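You operate a simulated robot arm through the tools that you are given. There is no shell and no other tool. Be economical: measure what you need, move in short steps, check, and stop when the job is done.

Carry out the task below with a simulated robot arm. There is one attempt and no reset: what you move stays moved.

Task
Wash bearing K5 in the steel tub and leave the lid wide open.
Fine: shut the lid, press the tub's green button, wait for the green lamp; bearing into the white bench tray.
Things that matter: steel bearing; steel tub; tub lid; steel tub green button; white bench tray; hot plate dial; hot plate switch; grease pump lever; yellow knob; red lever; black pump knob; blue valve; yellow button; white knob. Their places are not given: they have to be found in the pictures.

Only the result counts: the job must be done as asked and must still hold three seconds after the hand-in. Knocking over, shifting, dropping, spilling or breaking anything else fails it. Lids that push on must go on centred and level and be pressed home; caps that screw on are set level and turned clockwise until they are tight.

Robot
A 6-joint arm with a two-finger parallel gripper, fixed in place. Base frame: the origin is at the foot of the arm, x ahead of it, y to its left, z up. Readings come in m, degrees, newtons and seconds.
With the tool pointing down near the work surface it reaches from about 0.26 to 0.66 m from the base axis. Its first joint turns from -66.0 to 66.0 degrees. Payload 2.9 kg.
The tool frame sits at the grasp point between the pads (the TCP): z along the fingers, y along the line on which they close. The tips reach 0.03 m beyond it. Largest opening 0.11 m; finger width 0.02, thickness 0.01; the body of the gripper, 0.048 by 0.112 m, starts 0.055 m behind the TCP.
Orientation is that of the tool frame in the base frame, as a unit quaternion [x, y, z, w]. With the fingers straight down and closing along the base's y, the tool's x points along the base's -x, its y along +y and its z along -z.

Tools
- The arm moves only by the tool send_rows. Its arguments are lists of equal length, an entry for each row: "delta_pos": the shift along the tool's x, y, z in mm, a list of three; "angular": the turn, a rotation vector about the tool's x, y, z in degrees, a list of three; "claw": the gripper command, from -1 (fully open) to 1 (shut), values between in proportion. In form: {"delta_pos": [[dx, dy, dz], ...], "angular": [[wx, wy, wz], ...], "claw": [claw, ...]}. A call has 1 to 8 rows; each row is the pose to reach, as a shift and turn from the pose commanded when the call began, along the tool's axes at that moment. Each row takes 0.2 s and may step no farther than 0.05 m and 8.6 degrees from the row before; otherwise, or with a gripper value out of range, the whole call is refused. A pose out of reach is approached as far as the arm can. The call stops where the force on the tool passes 40 N (or 10 N more than at its start, if that is more) or the arm is blocked; 0.2 s more then pass. The fingers move at their own pace (about 0.108 m/s each) and stop on an object; they squeeze with about 36 N. The grip force told is the motor's: it shows also when the fingers shut on nothing. Time passes only in rows, and 0.2 s behind the last, so rows that repeat a pose let the fingers close. The reply holds the time, the measured pose of the TCP, the force on the tool along the base axes, the opening and the grip force, in the units named above and with some noise, and new pictures: "views" is both (left out), scene, wrist or none.
- Cameras (640 x 400 px; columns grow to the right, rows downward): "scene" is fixed at [0.0868, 0.4519, 1.3711]; the picture's right is [-0.59, -0.80, 0.00], its down [-0.54, 0.40, -0.74] and it looks along [0.59, -0.44, -0.68] (base axes); focal length 286 px, centre (320, 200). "wrist" rides on the gripper at [0.072, 0.017, -0.103] in the tool frame; the picture's right is [-0.23, 0.97, 0.00], its down [-0.76, -0.18, -0.62] and it looks along [-0.61, -0.14, 0.78] (tool axes); focal length 222 px, centre (320, 200).
- locate(camera, pixels): for up to 12 pixels [column, row] of the newest picture of that camera ("zoom" is the newest enlarged one), the place [x, y, z] in the base frame of the surface seen there, good to about 0.002 m. The clock stands still meanwhile.
- close_up(camera, box): a new picture of the part [left, top, right, bottom] of that camera's present view, enlarged. The clock stands still meanwhile.
- close_job(): hands the job in; it is judged then, once.

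Go step by step. Measure first, check grasps and placings, and put right what went wrong. The budget is 80 turns and 200 pictures, counting those below and the enlarged ones. Unless the task says otherwise, let go and move clear before handing in, and close with one line.

The tools are called by a JSON object that holds its "fn" and its "kwargs". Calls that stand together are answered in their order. send_rows: Moves the arm, as the interface text tells. Its arguments: {"type":"object","properties":{"delta_pos":{"type":"array","items":{"type":"array","items":{"type":"number"}}},"angular":{"type":"array","items":{"type":"array","items":{"type":"number"}}},"claw":{"type":"array","items":{"type":"number"}},"views":{"type":"string","enum":["both","scene","wrist","none"]}},"required":["delta_pos","angular","claw"]} The other tools are called the same way: locate (camera, pixels) gives the place of the surface under pixels of a picture; close_up (camera, box) takes an enlarged picture of a part of a camera's view; close_job () hands the job in.

At the start:

```text
time: 0.0
eef_pos: [0.2673, 0.2664, 1.1951]
tcp_rot: [0.0, 1.0, 0.0, 0.0]
contact_force: [0.1, 0.8, -0.2]
grip_width: 0.1099
grip_force: 0.1
```

scene: 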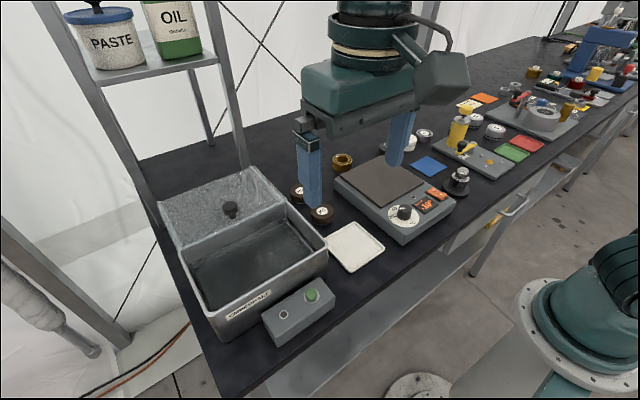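
wrist: 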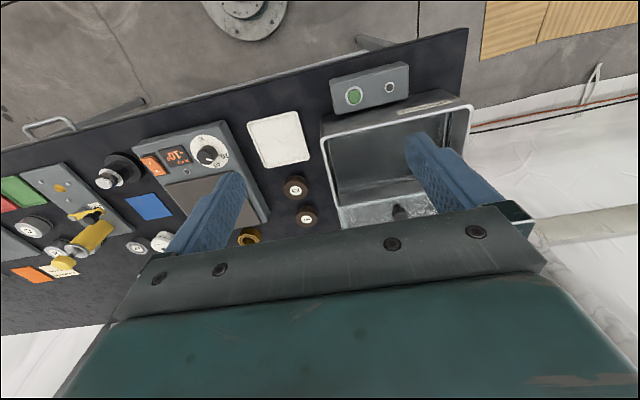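

The scene shows the steel tub with its lid open (knob at 230,209), the control box with green button (312,294), the white tray (355,247) and several bearings. I'll zoom in to find K5.

{"fn": "close_up", "kwargs": {"camera": "scene", "box": [270, 130, 400, 240]}}

{"fn": "close_up", "kwargs": {"camera": "wrist", "box": [230, 100, 480, 256]}}

{"fn": "close_up", "kwargs": {"camera": "scene", "box": [380, 90, 560, 202]}}

{"fn": "close_up", "kwargs": {"camera": "scene", "box": [150, 160, 350, 350]}}

```text
3.64 times, centred on (335, 185) of scene
```

zoom: 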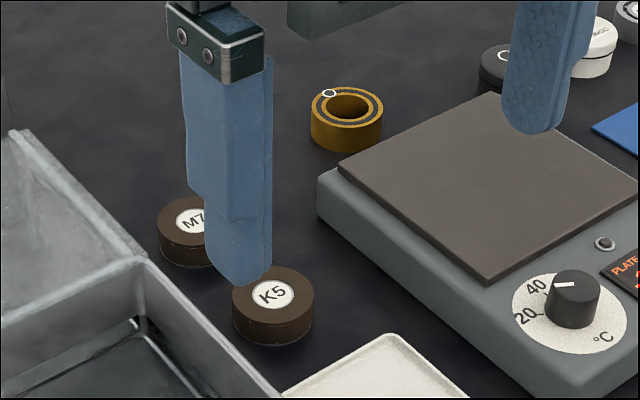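

```text
2.56 times, centred on (355, 178) of wrist
```

zoom: 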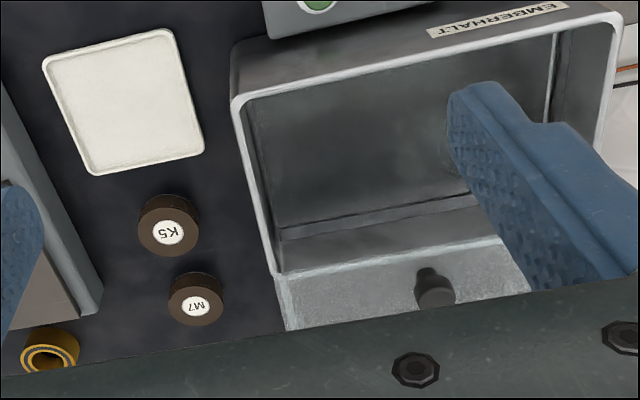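

```text
3.56 times, centred on (470, 146) of scene
```

zoom: 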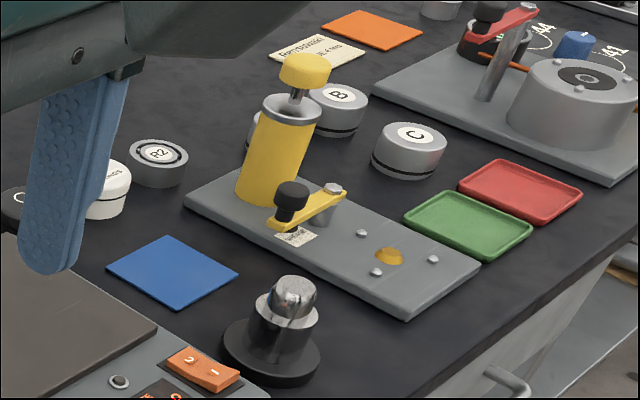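

```text
2.11 times, centred on (250, 255) of scene
```

zoom: 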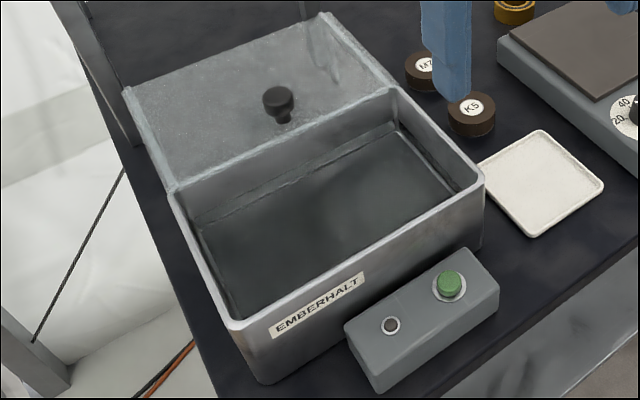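

K5 is the brown ring at about (321,214), with M7 next to it. I'll measure K5, the tray, the tub rim, the lid and its knob, and the button.

{"fn": "locate", "kwargs": {"camera": "scene", "pixels": [[321, 211], [321, 223], [355, 247], [230, 205], [312, 293], [283, 314], [329, 247], [284, 204], [172, 250], [219, 313], [255, 167], [160, 203]]}}

{"fn": "locate", "kwargs": {"camera": "wrist", "pixels": [[295, 190], [307, 219], [402, 214], [398, 206], [360, 214], [340, 224], [350, 180], [380, 175], [279, 139], [354, 97], [389, 88], [390, 120]]}}

{"fn": "locate", "kwargs": {"camera": "zoom", "pixels": [[472, 107], [278, 95], [283, 118], [230, 325], [478, 178], [390, 92], [172, 190], [323, 15], [128, 92], [320, 230], [345, 180], [400, 150]]}}

```text
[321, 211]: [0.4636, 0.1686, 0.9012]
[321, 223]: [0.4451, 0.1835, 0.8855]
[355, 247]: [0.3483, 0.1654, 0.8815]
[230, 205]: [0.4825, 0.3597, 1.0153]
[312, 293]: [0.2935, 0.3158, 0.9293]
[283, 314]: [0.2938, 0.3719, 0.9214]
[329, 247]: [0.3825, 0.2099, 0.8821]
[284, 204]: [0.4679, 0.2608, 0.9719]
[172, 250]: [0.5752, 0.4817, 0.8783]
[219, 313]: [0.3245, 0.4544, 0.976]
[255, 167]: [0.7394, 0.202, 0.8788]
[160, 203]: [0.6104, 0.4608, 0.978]
```

```text
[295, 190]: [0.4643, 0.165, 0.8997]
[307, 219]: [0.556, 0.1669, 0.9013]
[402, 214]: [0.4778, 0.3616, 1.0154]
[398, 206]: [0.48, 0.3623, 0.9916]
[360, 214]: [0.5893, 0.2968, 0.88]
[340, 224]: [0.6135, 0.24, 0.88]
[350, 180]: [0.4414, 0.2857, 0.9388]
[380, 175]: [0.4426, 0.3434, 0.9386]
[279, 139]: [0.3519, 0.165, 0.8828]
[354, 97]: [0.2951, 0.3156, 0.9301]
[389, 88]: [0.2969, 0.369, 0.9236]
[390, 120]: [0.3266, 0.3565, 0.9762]
```

```text
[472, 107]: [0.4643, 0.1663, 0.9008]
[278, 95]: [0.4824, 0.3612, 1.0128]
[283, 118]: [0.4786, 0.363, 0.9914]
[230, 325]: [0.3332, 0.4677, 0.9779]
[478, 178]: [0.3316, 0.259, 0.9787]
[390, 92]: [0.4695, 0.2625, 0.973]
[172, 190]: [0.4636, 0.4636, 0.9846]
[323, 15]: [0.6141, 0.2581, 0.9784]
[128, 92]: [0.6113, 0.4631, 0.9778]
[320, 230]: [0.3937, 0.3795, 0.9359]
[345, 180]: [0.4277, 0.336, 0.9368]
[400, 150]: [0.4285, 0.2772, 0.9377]
```

The lid looks level at the rim height (z≈0.978), sitting behind the tub with the knob near its front edge, which suggests it slides along x. I'll look closer to confirm.

{"fn": "close_up", "kwargs": {"camera": "scene", "box": [150, 150, 310, 250]}}

{"fn": "locate", "kwargs": {"camera": "zoom", "pixels": [[320, 200], [250, 180], [400, 120], [200, 250], [318, 230], [297, 235], [338, 235], [318, 275], [500, 210], [60, 260], [80, 370], [318, 255]]}}

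{"fn": "close_up", "kwargs": {"camera": "wrist", "box": [310, 80, 480, 230]}}

```text
4.00 times, centred on (230, 200) of scene
```

zoom: 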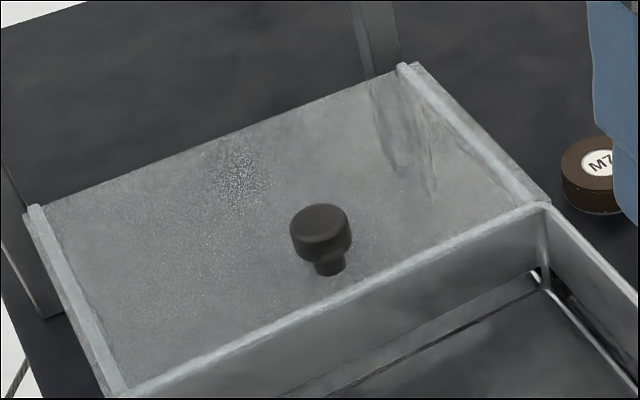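

```text
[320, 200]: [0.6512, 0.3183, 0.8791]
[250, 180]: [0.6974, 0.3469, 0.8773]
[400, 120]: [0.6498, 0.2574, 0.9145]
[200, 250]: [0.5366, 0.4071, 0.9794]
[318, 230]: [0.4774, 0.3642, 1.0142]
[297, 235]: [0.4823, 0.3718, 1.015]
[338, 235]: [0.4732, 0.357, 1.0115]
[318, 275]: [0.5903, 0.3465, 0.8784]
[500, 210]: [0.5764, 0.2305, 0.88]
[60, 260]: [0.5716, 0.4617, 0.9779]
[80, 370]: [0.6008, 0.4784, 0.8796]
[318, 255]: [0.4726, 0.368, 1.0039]
```

```text
2.67 times, centred on (395, 155) of wrist
```

zoom: 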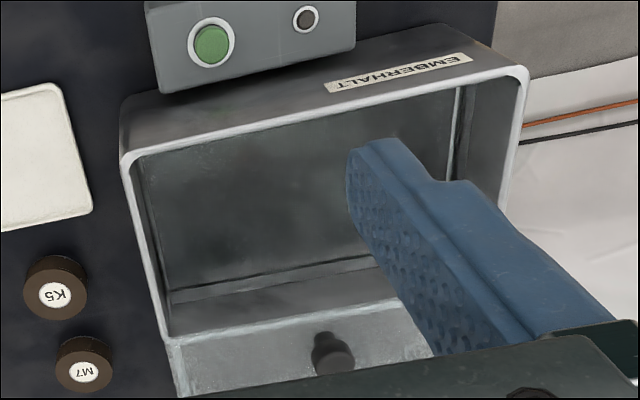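

Side rails and a knob near the front edge confirm that the lid slides toward the arm to shut. K5 is about 48 mm across and centred at (0.464, 0.166), so I'll move above it.

{"fn": "send_rows", "kwargs": {"delta_pos": [[-25, -12.5, 20], [-55, -30, 40], [-90, -50, 60], [-120, -65, 90], [-150, -80, 120], [-175, -95, 150], [-197, -100, 180], [-197, -100, 195]], "angular": [[0, 0, 0], [0, 0, 0], [0, 0, 0], [0, 0, 0], [0, 0, 0], [0, 0, 0], [0, 0, 0], [0, 0, 0]], "claw": [-0.45, -0.45, -0.45, -0.45, -0.45, -0.45, -0.45, -0.45]}}

```text
time: 1.8
eef_pos: [0.463, 0.1669, 0.9988]
tcp_rot: [0.0, 1.0, 0.001, 0.0]
contact_force: [0.4, 0.9, 0.2]
grip_width: 0.0797
grip_force: 0.1
```

scene: 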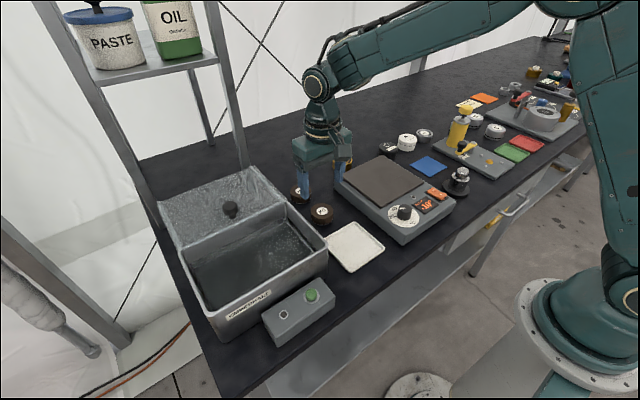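
wrist: 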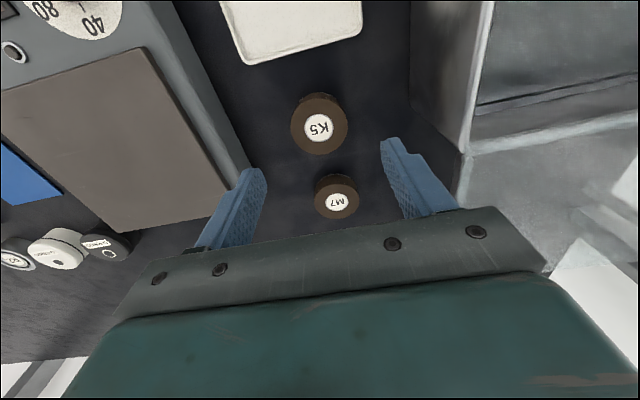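

The wrist view shows K5 clearly at (319,125). I'll check its exact centre and extents, as well as the hot plate edge.

{"fn": "locate", "kwargs": {"camera": "wrist", "pixels": [[319, 128], [293, 126], [346, 126], [319, 104], [319, 152], [319, 112], [336, 203], [240, 165], [460, 150], [300, 150]]}}

{"fn": "close_up", "kwargs": {"camera": "wrist", "box": [260, 80, 380, 220]}}

```text
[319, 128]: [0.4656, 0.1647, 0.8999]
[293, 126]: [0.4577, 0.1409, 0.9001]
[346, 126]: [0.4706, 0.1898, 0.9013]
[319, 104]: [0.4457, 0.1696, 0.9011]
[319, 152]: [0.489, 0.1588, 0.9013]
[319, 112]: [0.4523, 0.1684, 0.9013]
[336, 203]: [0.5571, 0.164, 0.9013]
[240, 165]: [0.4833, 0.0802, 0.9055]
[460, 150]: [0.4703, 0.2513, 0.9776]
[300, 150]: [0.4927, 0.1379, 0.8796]
```

```text
2.86 times, centred on (320, 150) of wrist
```

zoom: 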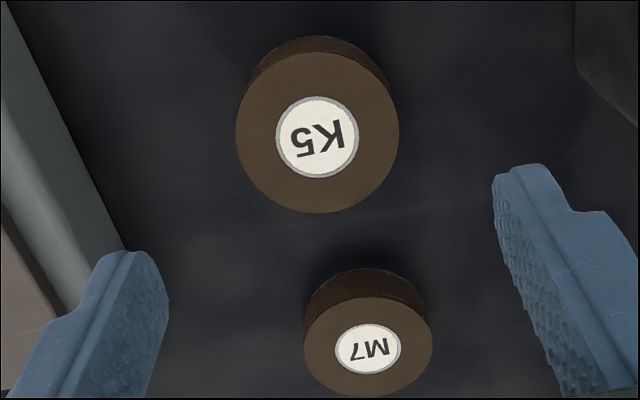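

K5's centre is (0.465, 0.165) and its diameter is about 50 mm. I'll check the hot plate's side so the fingers clear it.

{"fn": "locate", "kwargs": {"camera": "scene", "pixels": [[337, 188], [390, 240], [362, 212], [337, 182], [336, 195]]}}

{"fn": "locate", "kwargs": {"camera": "wrist", "pixels": [[235, 110], [250, 150], [225, 120], [215, 90]]}}

```text
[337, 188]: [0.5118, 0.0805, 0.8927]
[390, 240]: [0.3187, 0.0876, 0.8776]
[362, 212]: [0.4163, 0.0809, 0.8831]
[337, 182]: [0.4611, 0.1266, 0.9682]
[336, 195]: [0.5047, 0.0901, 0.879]
```

```text
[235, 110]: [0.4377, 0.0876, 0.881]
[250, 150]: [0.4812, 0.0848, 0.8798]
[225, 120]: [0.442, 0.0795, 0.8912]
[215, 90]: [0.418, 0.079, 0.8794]
```

The plate edge is at y≈0.082 and the finger's outer face reaches about 0.115, so there is room. I'll descend to z≈0.914 and grip.

{"fn": "send_rows", "kwargs": {"delta_pos": [[-1.5, -2, 25], [-1.5, -2, 50], [-1.5, -2, 70], [-1.5, -2, 85], [-1.5, -2, 85], [-1.5, -2, 85], [-1.5, -2, 85], [-1.5, -2, 85]], "angular": [[0, 0, 0], [0, 0, 0], [0, 0, 0], [0, 0, 0], [0, 0, 0], [0, 0, 0], [0, 0, 0], [0, 0, 0]], "claw": [-0.45, -0.45, -0.45, -0.45, -0.45, 1, 1, 1], "views": "wrist"}}

```text
time: 3.6
eef_pos: [0.4657, 0.1645, 0.9132]
tcp_rot: [0.0, 1.0, 0.0, -0.001]
contact_force: [-0.7, -0.2, 0.0]
grip_width: 0.0508
grip_force: 35.8
```

wrist: 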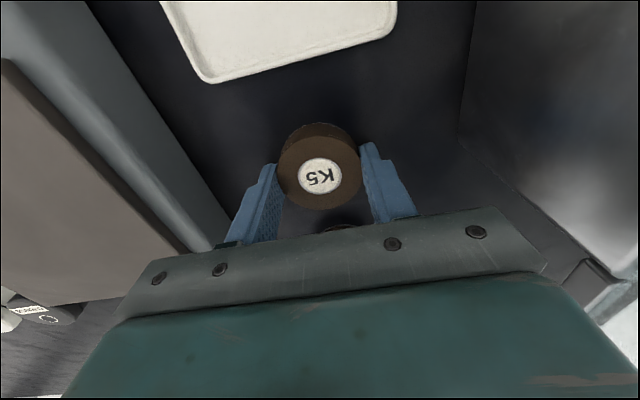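

K5 is gripped (width 0.051 m). I'll lift it and carry it over the tub opening at about (0.395, 0.36).

{"fn": "send_rows", "kwargs": {"delta_pos": [[0, 0, -45], [0, 0, -90], [0, 0, -135], [0, 0, -150], [15, 45, -150], [30, 90, -150], [50, 135, -150], [65, 175, -150]], "angular": [[0, 0, 0], [0, 0, 0], [0, 0, 0], [0, 0, 0], [0, 0, 0], [0, 0, 0], [0, 0, 0], [0, 0, 0]], "claw": [1, 1, 1, 1, 1, 1, 1, 1], "views": "none"}}

{"fn": "send_rows", "kwargs": {"delta_pos": [[5, 20, 0], [5, 20, 0]], "angular": [[0, 0, 0], [0, 0, 0]], "claw": [1, 1]}}

```text
time: 5.4
eef_pos: [0.4024, 0.3415, 1.064]
tcp_rot: [0.0, 1.0, 0.0, 0.0]
contact_force: [0.0, 0.2, 0.1]
grip_width: 0.0
grip_force: 36.6
```

```text
time: 6.0
eef_pos: [0.3979, 0.3603, 1.0624]
tcp_rot: [0.0, 1.0, 0.0, 0.001]
contact_force: [0.4, -0.7, -0.5]
grip_width: 0.0002
grip_force: 36.0
```

scene: 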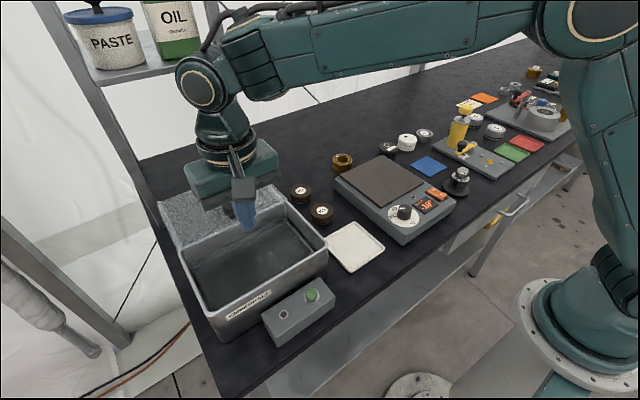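
wrist: 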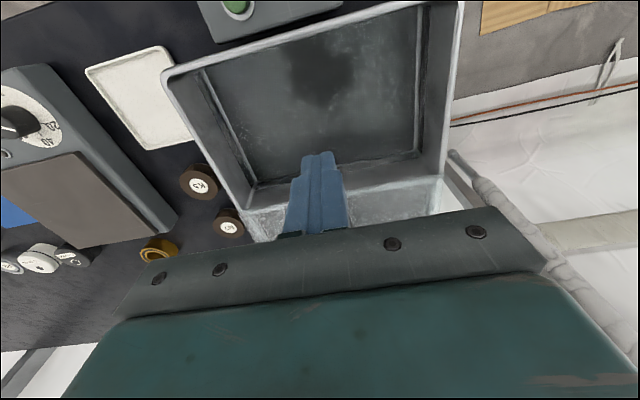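

The gripper is empty (width 0): K5 slipped out and is still on the bench at (321,213). I'll measure where it is now.

{"fn": "locate", "kwargs": {"camera": "wrist", "pixels": [[199, 185], [228, 227]]}}

{"fn": "close_up", "kwargs": {"camera": "scene", "box": [280, 170, 370, 240]}}

{"fn": "locate", "kwargs": {"camera": "zoom", "pixels": [[290, 290], [220, 290], [365, 290], [290, 255], [290, 325]]}}

```text
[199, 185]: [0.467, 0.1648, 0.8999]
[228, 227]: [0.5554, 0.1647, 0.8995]
```

```text
5.71 times, centred on (325, 205) of scene
```

zoom: 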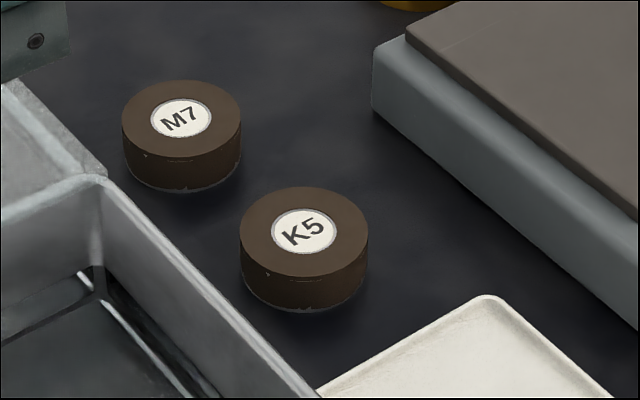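

```text
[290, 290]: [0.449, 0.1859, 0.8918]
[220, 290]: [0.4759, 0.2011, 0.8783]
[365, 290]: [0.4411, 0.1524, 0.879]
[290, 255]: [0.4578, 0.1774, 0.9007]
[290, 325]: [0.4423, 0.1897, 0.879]
```

K5 hasn't moved and still sits level; its greasy coat probably made it slip during the fast lift. I'll grip it again lower down and lift slowly.

{"fn": "send_rows", "kwargs": {"delta_pos": [[-15, -45, 0], [-30, -90, 0], [-45, -130, 0], [-60, -170, 10], [-70, -195, 30], [-70, -195, 70], [-70, -195, 110], [-70, -195, 140]], "angular": [[0, 0, 0], [0, 0, 0], [0, 0, 0], [0, 0, 0], [0, 0, 0], [0, 0, 0], [0, 0, 0], [0, 0, 0]], "claw": [-0.45, -0.45, -0.45, -0.45, -0.45, -0.45, -0.45, -0.45], "views": "none"}}

{"fn": "send_rows", "kwargs": {"delta_pos": [[0, 0, 6], [0, 0, 11], [0, 0, 11], [0, 0, 11], [0, 0, 11], [0, 0, 11]], "angular": [[0, 0, 0], [0, 0, 0], [0, 0, 0], [0, 0, 0], [0, 0, 0], [0, 0, 0]], "claw": [-0.45, -0.45, 0.3, 1, 1, 1], "views": "none"}}

{"fn": "send_rows", "kwargs": {"delta_pos": [[0, 0, -1], [0, 0, -3], [0, 0, -5], [0, 0, -7], [0, 0, -9], [0, 0, -11], [0, 0, -13], [0, 0, -15]], "angular": [[0, 0, 0], [0, 0, 0], [0, 0, 0], [0, 0, 0], [0, 0, 0], [0, 0, 0], [0, 0, 0], [0, 0, 0]], "claw": [1, 1, 1, 1, 1, 1, 1, 1]}}

```text
time: 7.8
eef_pos: [0.4649, 0.1643, 0.9234]
tcp_rot: [0.0, 1.0, 0.001, 0.0]
contact_force: [-0.1, -0.5, 0.0]
grip_width: 0.0797
grip_force: 0.1
```

```text
time: 9.2
eef_pos: [0.4654, 0.1647, 0.9127]
tcp_rot: [0.0, 1.0, 0.001, 0.0]
contact_force: [-0.4, -0.7, -0.1]
grip_width: 0.0511
grip_force: 35.8
```

```text
time: 11.0
eef_pos: [0.4672, 0.1654, 0.9275]
tcp_rot: [0.0, 1.0, 0.0, 0.0]
contact_force: [0.8, 0.4, -1.8]
grip_width: 0.0509
grip_force: 36.0
```

scene: 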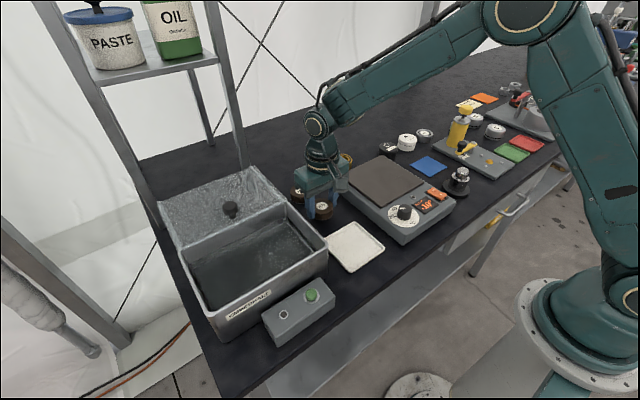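
wrist: 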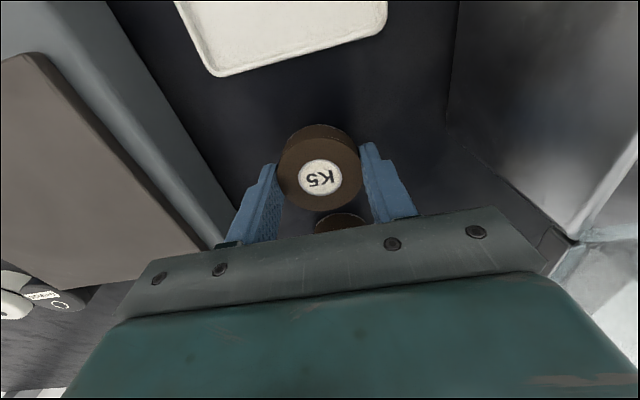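

K5 is lifting with the hand at slow speed: it still sits at (320,177) in the wrist view and the force shows its weight (-1.8 N). I'll carry on with gentle ramps.

{"fn": "send_rows", "kwargs": {"delta_pos": [[0, 0, -2], [0, 0, -6], [0, 0, -12], [0, 0, -20], [0, 0, -28], [0, 0, -36], [0, 0, -42], [0, 0, -45]], "angular": [[0, 0, 0], [0, 0, 0], [0, 0, 0], [0, 0, 0], [0, 0, 0], [0, 0, 0], [0, 0, 0], [0, 0, 0]], "claw": [1, 1, 1, 1, 1, 1, 1, 1], "views": "wrist"}}

```text
time: 12.8
eef_pos: [0.4653, 0.163, 0.9735]
tcp_rot: [0.0, 1.0, 0.0, 0.0]
contact_force: [0.1, -0.5, -1.5]
grip_width: 0.0509
grip_force: 36.0
```

wrist: 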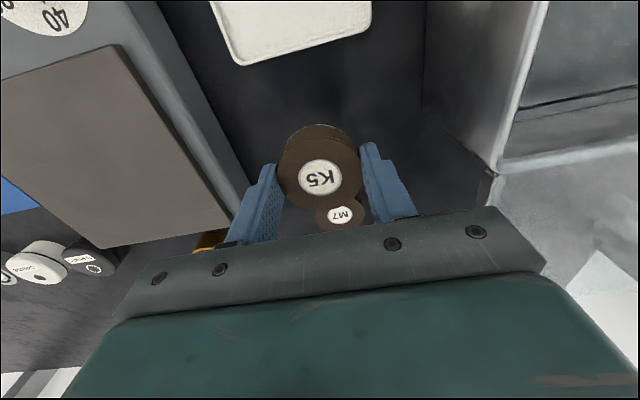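

It is still held with no slip. I'll raise it another 65 mm.

{"fn": "send_rows", "kwargs": {"delta_pos": [[0, 0, -3], [0, 0, -9], [0, 0, -18], [0, 0, -29], [0, 0, -40], [0, 0, -51], [0, 0, -60], [0, 0, -65]], "angular": [[0, 0, 0], [0, 0, 0], [0, 0, 0], [0, 0, 0], [0, 0, 0], [0, 0, 0], [0, 0, 0], [0, 0, 0]], "claw": [1, 1, 1, 1, 1, 1, 1, 1], "views": "wrist"}}

```text
time: 14.6
eef_pos: [0.4657, 0.1634, 1.0383]
tcp_rot: [0.0, 1.0, 0.0, -0.001]
contact_force: [0.4, 0.6, -1.0]
grip_width: 0.0511
grip_force: 35.1
```

wrist: 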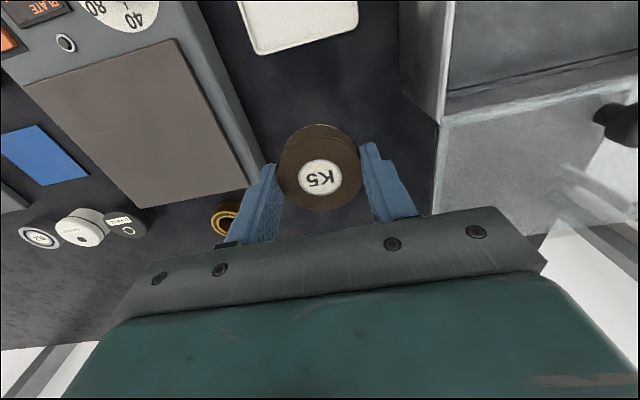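

The hold is firm at z=1.038. I'll move toward -x first to stay clear of the lid knob, and then along +y over the tub.

{"fn": "send_rows", "kwargs": {"delta_pos": [[3, 0, -1], [10, 0, -3], [20, 2, -6], [32, 6, -8], [45, 12, -10], [57, 20, -10], [66, 27, -10], [70, 30, -10]], "angular": [[0, 0, 0], [0, 0, 0], [0, 0, 0], [0, 0, 0], [0, 0, 0], [0, 0, 0], [0, 0, 0], [0, 0, 0]], "claw": [1, 1, 1, 1, 1, 1, 1, 1], "views": "none"}}

{"fn": "send_rows", "kwargs": {"delta_pos": [[0, 3, 0], [0, 10, 0], [0, 21, 0], [0, 34, 0], [0, 48, 0], [0, 62, 0], [0, 74, 0], [0, 80, 0]], "angular": [[0, 0, 0], [0, 0, 0], [0, 0, 0], [0, 0, 0], [0, 0, 0], [0, 0, 0], [0, 0, 0], [0, 0, 0]], "claw": [1, 1, 1, 1, 1, 1, 1, 1], "views": "none"}}

{"fn": "send_rows", "kwargs": {"delta_pos": [[0, 3, 0], [0, 10, 0], [0, 21, 0], [0, 34, 0], [0, 48, 0], [0, 62, 0], [0, 76, 0], [0, 84, 0]], "angular": [[0, 0, 0], [0, 0, 0], [0, 0, 0], [0, 0, 0], [0, 0, 0], [0, 0, 0], [0, 0, 0], [0, 0, 0]], "claw": [1, 1, 1, 1, 1, 1, 1, 1]}}

```text
time: 16.4
eef_pos: [0.3959, 0.1941, 1.0484]
tcp_rot: [0.001, 1.0, 0.0, 0.0]
contact_force: [-0.1, -0.3, -1.7]
grip_width: 0.0509
grip_force: 36.1
```

```text
time: 18.2
eef_pos: [0.3973, 0.2744, 1.0485]
tcp_rot: [0.001, 1.0, -0.001, -0.001]
contact_force: [-0.1, 0.4, -1.9]
grip_width: 0.0508
grip_force: 36.4
```

```text
time: 20.0
eef_pos: [0.3963, 0.3573, 1.0476]
tcp_rot: [0.0, 1.0, 0.0, 0.0]
contact_force: [0.4, -0.3, -2.2]
grip_width: 0.0508
grip_force: 36.1
```

scene: 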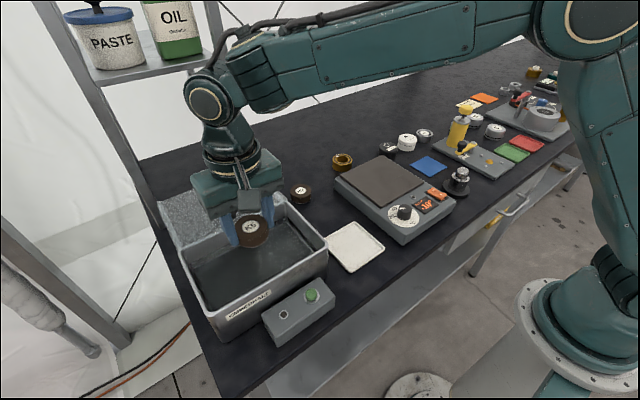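
wrist: 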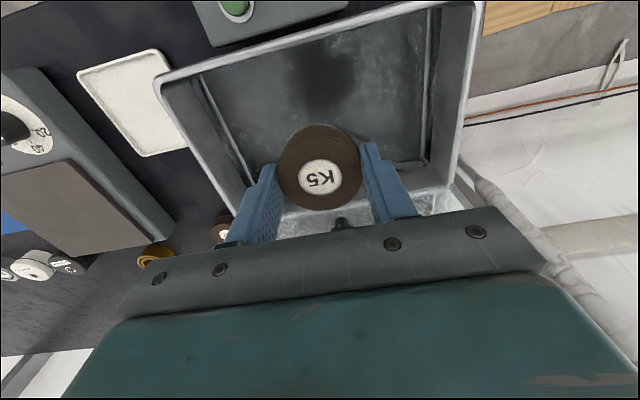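

K5 hangs safely over the tub. I'll lower it gently, then go down in small steps until it touches the tub floor.

{"fn": "send_rows", "kwargs": {"delta_pos": [[0, 0, 3], [0, 0, 10], [0, 0, 20], [0, 0, 32], [0, 0, 44], [0, 0, 54], [0, 0, 61], [0, 0, 65]], "angular": [[0, 0, 0], [0, 0, 0], [0, 0, 0], [0, 0, 0], [0, 0, 0], [0, 0, 0], [0, 0, 0], [0, 0, 0]], "claw": [1, 1, 1, 1, 1, 1, 1, 1]}}

```text
time: 21.8
eef_pos: [0.396, 0.3576, 0.9837]
tcp_rot: [0.0, 1.0, 0.0, 0.001]
contact_force: [-0.5, 0.0, -1.7]
grip_width: 0.051
grip_force: 36.4
```

scene: 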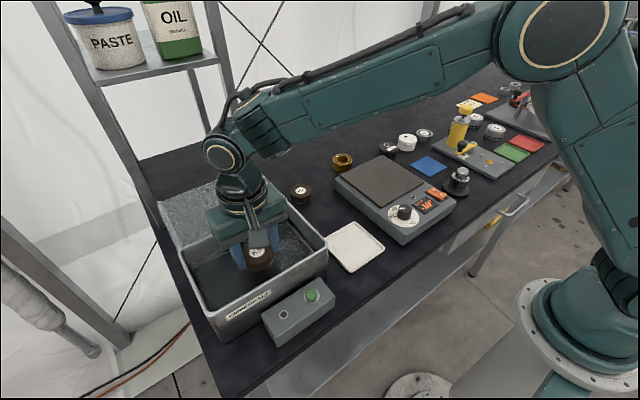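
wrist: 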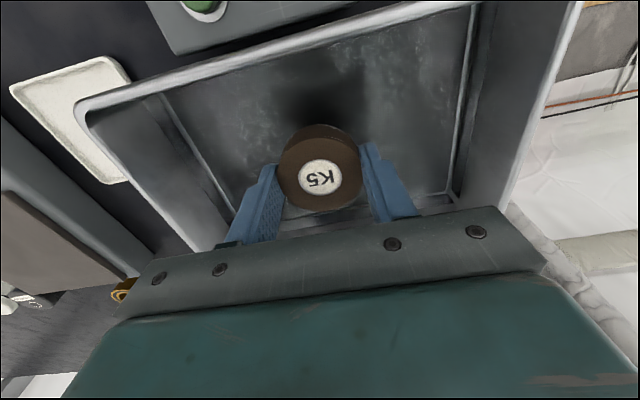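

{"fn": "send_rows", "kwargs": {"delta_pos": [[0, 0, 2], [0, 0, 5], [0, 0, 8], [0, 0, 11], [0, 0, 13], [0, 0, 15], [0, 0, 17], [0, 0, 19]], "angular": [[0, 0, 0], [0, 0, 0], [0, 0, 0], [0, 0, 0], [0, 0, 0], [0, 0, 0], [0, 0, 0], [0, 0, 0]], "claw": [1, 1, 1, 1, 1, 1, 1, 1], "views": "wrist"}}

```text
time: 23.6
eef_pos: [0.3955, 0.3573, 0.9643]
tcp_rot: [0.0, 1.0, 0.0, 0.0]
contact_force: [-0.9, -0.1, -0.9]
grip_width: 0.0508
grip_force: 36.2
```

wrist: 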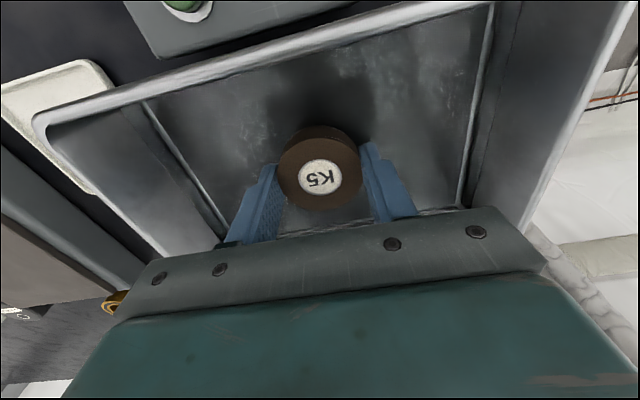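

There is no contact yet at a bearing-bottom height of about 0.932. I'll keep descending in small steps, with the force limit as a guard.

{"fn": "send_rows", "kwargs": {"delta_pos": [[0, 0, 3], [0, 0, 6], [0, 0, 9], [0, 0, 12], [0, 0, 15], [0, 0, 18], [0, 0, 21], [0, 0, 24]], "angular": [[0, 0, 0], [0, 0, 0], [0, 0, 0], [0, 0, 0], [0, 0, 0], [0, 0, 0], [0, 0, 0], [0, 0, 0]], "claw": [1, 1, 1, 1, 1, 1, 1, 1]}}

```text
time: 25.4
eef_pos: [0.3959, 0.3578, 0.9426]
tcp_rot: [0.0, 1.0, 0.001, 0.001]
contact_force: [-7.2, -6.3, 24.7]
grip_width: 0.0509
grip_force: 36.4
```

scene: 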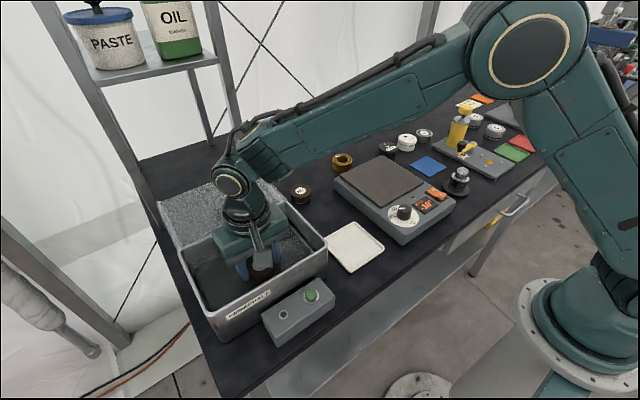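
wrist: 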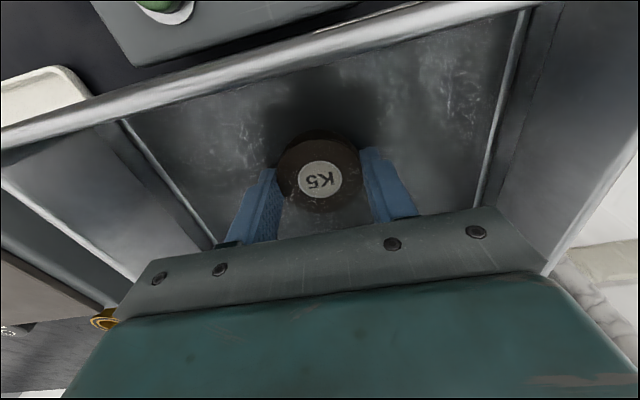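

K5 touched the tub floor below the liquid surface (24.7 N upward). I'll ease up about 1 mm, release, and rise out.

{"fn": "send_rows", "kwargs": {"delta_pos": [[0, 0, -2], [0, 0, -2], [0, 0, -2], [0, 0, -2], [0, 0, -20], [0, 0, -50], [0, 0, -90], [0, 0, -130]], "angular": [[0, 0, 0], [0, 0, 0], [0, 0, 0], [0, 0, 0], [0, 0, 0], [0, 0, 0], [0, 0, 0], [0, 0, 0]], "claw": [1, -0.4, -0.4, -0.4, -0.4, -0.4, -0.4, -0.4]}}

```text
time: 27.2
eef_pos: [0.3962, 0.3579, 1.0691]
tcp_rot: [0.001, 1.0, 0.0, 0.0]
contact_force: [0.5, 0.3, -0.4]
grip_width: 0.077
grip_force: 0.1
```

scene: 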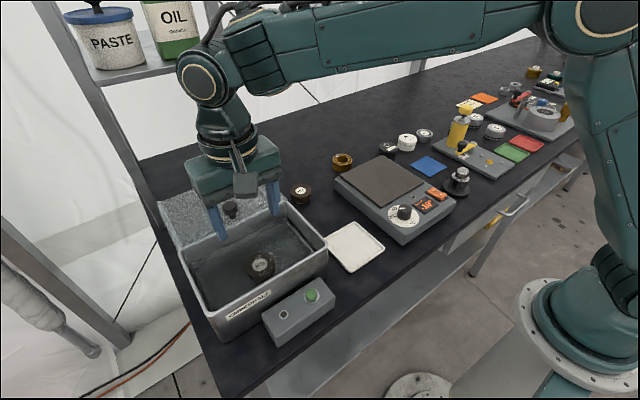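
wrist: 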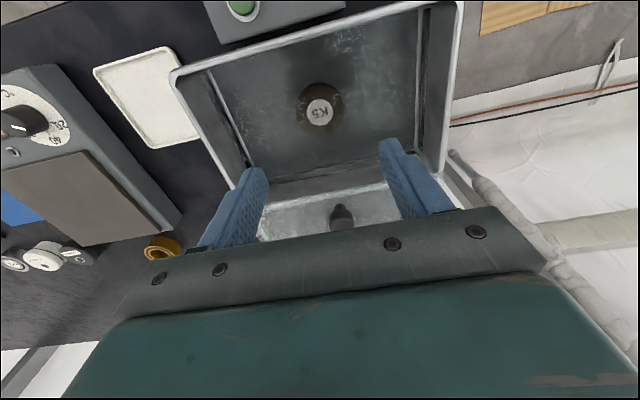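

K5 rests label-up on the tub floor at (318,110) in the wrist view. Now I'll measure the lid knob precisely.

{"fn": "close_up", "kwargs": {"camera": "wrist", "box": [250, 150, 450, 240]}}

{"fn": "locate", "kwargs": {"camera": "wrist", "pixels": [[341, 218], [334, 218], [350, 218], [341, 225], [341, 208], [318, 110]]}}

{"fn": "locate", "kwargs": {"camera": "scene", "pixels": [[230, 203], [224, 207], [237, 207], [230, 210], [261, 265], [229, 218]]}}

```text
3.20 times, centred on (350, 195) of wrist
```

zoom: 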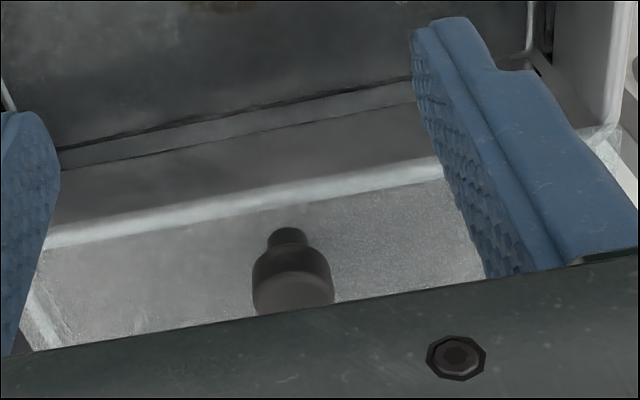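

```text
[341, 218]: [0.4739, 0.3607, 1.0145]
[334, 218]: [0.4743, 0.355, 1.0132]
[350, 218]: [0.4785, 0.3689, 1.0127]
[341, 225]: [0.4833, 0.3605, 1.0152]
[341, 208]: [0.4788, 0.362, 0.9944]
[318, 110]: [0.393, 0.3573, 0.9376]
```

```text
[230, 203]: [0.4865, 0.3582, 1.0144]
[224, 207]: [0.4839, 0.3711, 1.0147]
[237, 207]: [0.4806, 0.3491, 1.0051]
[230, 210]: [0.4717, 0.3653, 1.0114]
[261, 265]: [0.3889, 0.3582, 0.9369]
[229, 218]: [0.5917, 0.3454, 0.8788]
```

The knob's centre is about (0.484, 0.361) and its top is at z≈1.015. I'll move over it, lower, and grip it.

{"fn": "send_rows", "kwargs": {"delta_pos": [[-45, 3, 0], [-88, 3, 0], [-88, 3, 25], [-88, 3, 53], [-88, 3, 53], [-88, 3, 53], [-88, 3, 53], [-88, 3, 53]], "angular": [[0, 0, 0], [0, 0, 0], [0, 0, 0], [0, 0, 0], [0, 0, 0], [0, 0, 0], [0, 0, 0], [0, 0, 0]], "claw": [-0.4, -0.4, -0.4, -0.4, 1, 1, 1, 1]}}

```text
time: 29.0
eef_pos: [0.4856, 0.3604, 1.0159]
tcp_rot: [0.002, 1.0, 0.0, -0.001]
contact_force: [0.5, -21.6, 6.0]
grip_width: 0.0257
grip_force: 45.0
```

scene: 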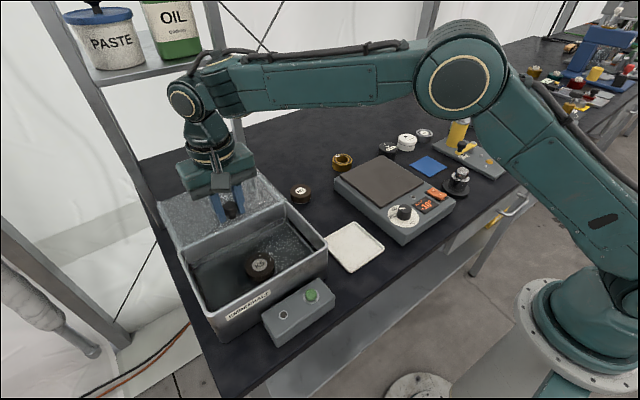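
wrist: 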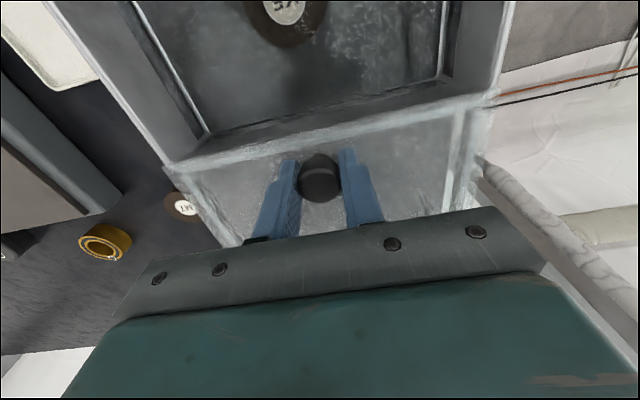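

The knob is gripped (0.0257 m), with a side force of -21.6 N in y. I'll ease 1.5 mm in -y and start pulling the lid toward the arm.

{"fn": "send_rows", "kwargs": {"delta_pos": [[0, -1.5, 0], [5, -1.5, 0], [12, -1.5, 0], [20, -1.5, 0], [28, -1.5, 0]], "angular": [[0, 0, 0], [0, 0, 0], [0, 0, 0], [0, 0, 0], [0, 0, 0]], "claw": [1, 1, 1, 1, 1]}}

```text
time: 30.2
eef_pos: [0.456, 0.3602, 1.0163]
tcp_rot: [-0.001, 1.0, -0.001, 0.0]
contact_force: [0.9, -7.5, -6.8]
grip_width: 0.0258
grip_force: 45.0
```

scene: 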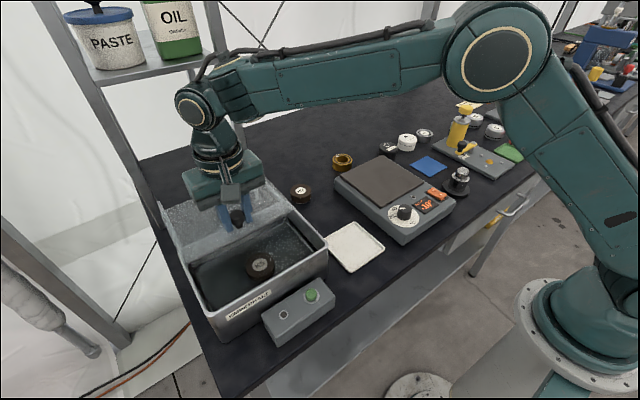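
wrist: 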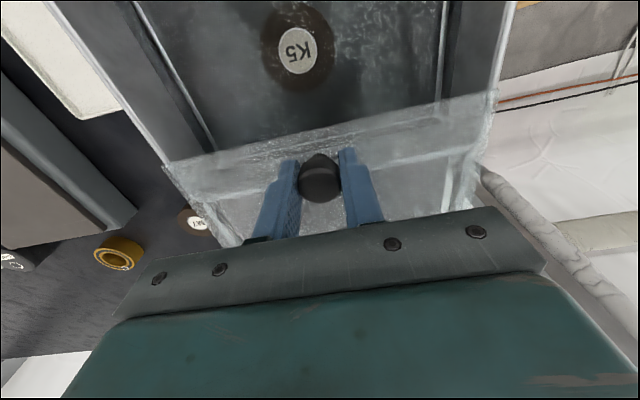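

The lid slides with the knob, and its clear front edge now shows over the tub. I'll keep pulling until it reaches the stop.

{"fn": "send_rows", "kwargs": {"delta_pos": [[8, 0, 0], [20, 0, 0], [34, 0, 0], [48, 0, 0], [62, 0, 0], [76, 0, 0], [86, 0, 0], [94, 0, 0]], "angular": [[0, 0, 0], [0, 0, 0], [0, 0, 0], [0, 0, 0], [0, 0, 0], [0, 0, 0], [0, 0, 0], [0, 0, 0]], "claw": [1, 1, 1, 1, 1, 1, 1, 1], "views": "scene"}}

{"fn": "send_rows", "kwargs": {"delta_pos": [[5, 0, 0], [10, 0, 0], [15, 0, 0], [20, 0, 0], [25, 0, 0], [30, 0, 0]], "angular": [[0, 0, 0], [0, 0, 0], [0, 0, 0], [0, 0, 0], [0, 0, 0], [0, 0, 0]], "claw": [1, 1, 1, 1, 1, 1]}}

```text
time: 32.0
eef_pos: [0.362, 0.3598, 1.0164]
tcp_rot: [0.0, 1.0, -0.002, -0.001]
contact_force: [1.3, -2.2, -25.7]
grip_width: 0.0256
grip_force: 44.3
```

scene: 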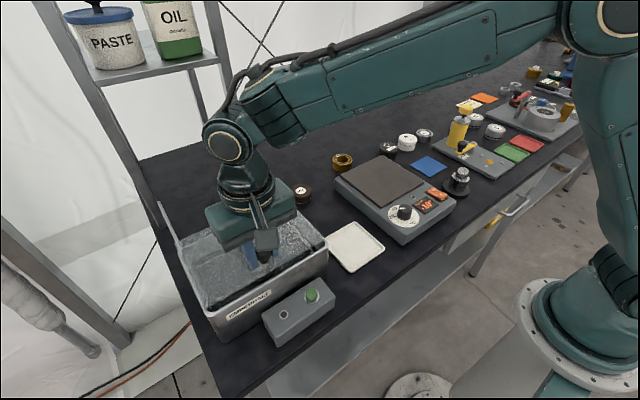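

```text
time: 33.4
eef_pos: [0.33, 0.36, 1.0174]
tcp_rot: [-0.002, 1.0, 0.0, -0.001]
contact_force: [0.9, -0.8, -0.4]
grip_width: 0.0001
grip_force: 37.3
```

scene: 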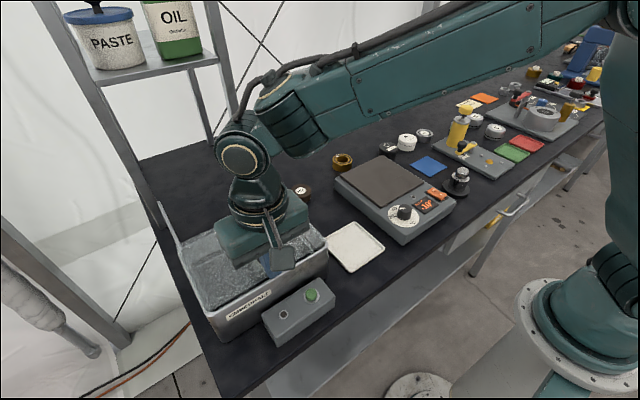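
wrist: 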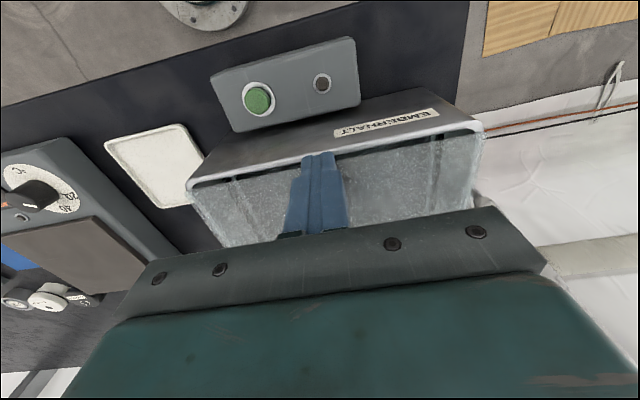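

The fingers slid off the knob, probably when the lid met its stop. I'll rise and move aside to see the lid.

{"fn": "send_rows", "kwargs": {"delta_pos": [[0, 0, -40], [0, 0, -80], [0, -40, -100], [0, -80, -100], [0, -110, -100]], "angular": [[0, 0, 0], [0, 0, 0], [0, 0, 0], [0, 0, 0], [0, 0, 0]], "claw": [1, 1, 1, 1, 1]}}

{"fn": "close_up", "kwargs": {"camera": "scene", "box": [150, 190, 340, 350]}}

```text
time: 34.6
eef_pos: [0.3317, 0.2473, 1.1173]
tcp_rot: [0.0, 1.0, -0.001, 0.0]
contact_force: [0.8, -0.3, 0.3]
grip_width: 0.0
grip_force: 37.9
```

scene: 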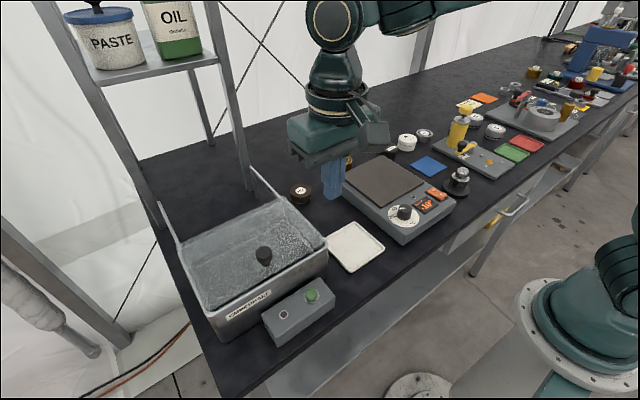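
wrist: 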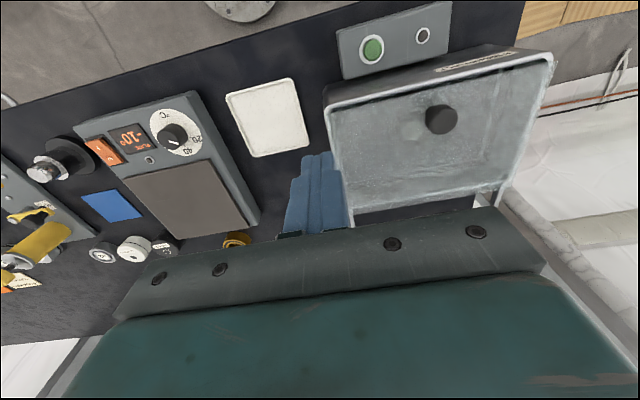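

```text
2.50 times, centred on (245, 270) of scene
```

zoom: 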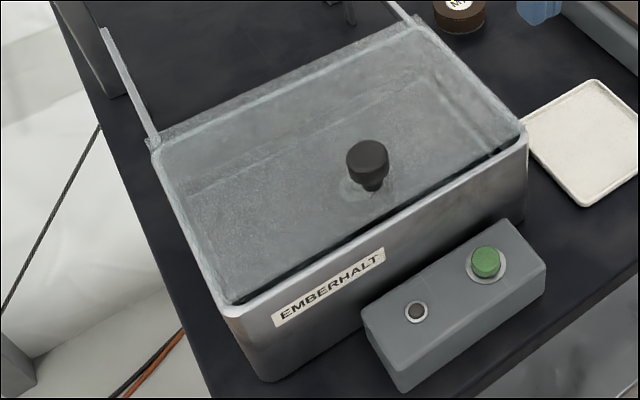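

The lid is nearly shut, but a thin dark gap remains along the front and the back edge still overhangs. I'll measure it.

{"fn": "locate", "kwargs": {"camera": "zoom", "pixels": [[360, 155], [367, 148], [352, 155], [386, 155], [240, 300], [228, 310], [520, 140], [505, 150], [160, 140], [410, 25], [147, 142], [487, 253]]}}

{"fn": "close_up", "kwargs": {"camera": "wrist", "box": [310, 20, 570, 230]}}

{"fn": "locate", "kwargs": {"camera": "wrist", "pixels": [[440, 117], [427, 120], [454, 120], [440, 132], [440, 108], [400, 98], [400, 91]]}}

```text
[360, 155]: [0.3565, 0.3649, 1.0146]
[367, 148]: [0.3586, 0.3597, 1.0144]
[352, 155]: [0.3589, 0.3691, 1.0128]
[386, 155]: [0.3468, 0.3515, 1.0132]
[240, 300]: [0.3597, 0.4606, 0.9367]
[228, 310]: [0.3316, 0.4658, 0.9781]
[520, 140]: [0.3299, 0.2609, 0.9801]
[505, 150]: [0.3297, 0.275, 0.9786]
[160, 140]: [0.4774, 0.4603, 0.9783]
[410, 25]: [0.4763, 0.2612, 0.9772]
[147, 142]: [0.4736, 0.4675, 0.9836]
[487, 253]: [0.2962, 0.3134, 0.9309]
```

```text
1.90 times, centred on (440, 125) of wrist
```

zoom: 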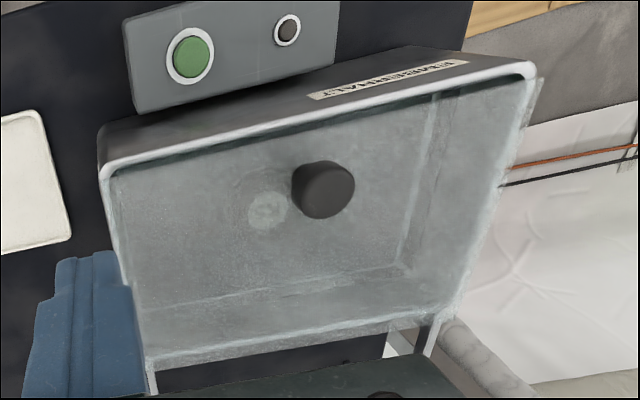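

```text
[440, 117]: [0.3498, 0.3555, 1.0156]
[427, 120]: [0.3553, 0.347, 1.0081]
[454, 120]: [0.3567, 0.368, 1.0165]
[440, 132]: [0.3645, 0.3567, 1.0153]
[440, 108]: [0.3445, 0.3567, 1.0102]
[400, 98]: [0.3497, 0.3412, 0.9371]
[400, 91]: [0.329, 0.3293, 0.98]
```

The knob is now at x≈0.357 after moving 127 mm, and the back edge is at 0.477. To make sure the lid is home, I'll push the knob from behind with closed fingers.

{"fn": "send_rows", "kwargs": {"delta_pos": [[-35, 20, 0], [-72, 50, 0], [-72, 90, 0], [-72, 111, 0], [-72, 111, 45], [-72, 111, 85], [-72, 111, 101]], "angular": [[0, 0, 0], [0, 0, 0], [0, 0, 0], [0, 0, 0], [0, 0, 0], [0, 0, 0], [0, 0, 0]], "claw": [1, 1, 1, 1, 1, 1, 1], "views": "none"}}

{"fn": "send_rows", "kwargs": {"delta_pos": [[6, 0, 0], [12, 0, 0], [18, 0, 0], [23, 0, 0], [28, 0, 0], [33, 0, 0], [37, 0, 0], [41, 0, 0]], "angular": [[0, 0, 0], [0, 0, 0], [0, 0, 0], [0, 0, 0], [0, 0, 0], [0, 0, 0], [0, 0, 0], [0, 0, 0]], "claw": [1, 1, 1, 1, 1, 1, 1, 1]}}

```text
time: 36.2
eef_pos: [0.403, 0.3603, 1.0162]
tcp_rot: [0.0, 1.0, 0.002, 0.001]
contact_force: [0.0, -3.2, 9.8]
grip_width: 0.0
grip_force: 37.6
```

```text
time: 37.8
eef_pos: [0.3726, 0.3595, 1.0165]
tcp_rot: [0.006, 1.0, 0.004, 0.006]
contact_force: [8.1, 0.7, -3.7]
grip_width: 0.0
grip_force: 38.0
stopped in row 7: the force on the tool passed its limit (the readings are from after the stop); the commanded pose is now the measured one
```

scene: 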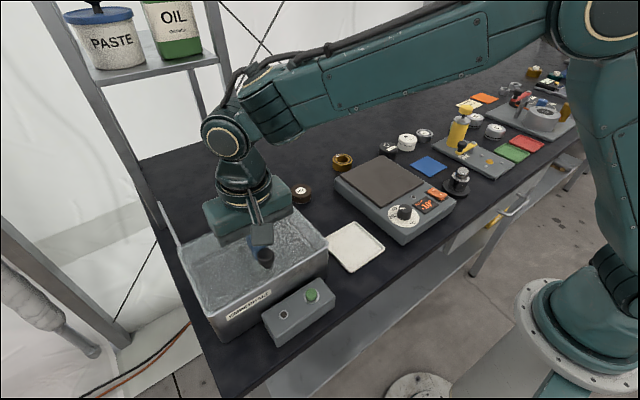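
wrist: 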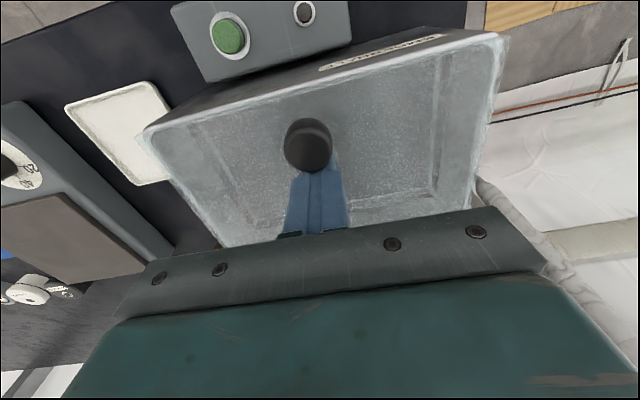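

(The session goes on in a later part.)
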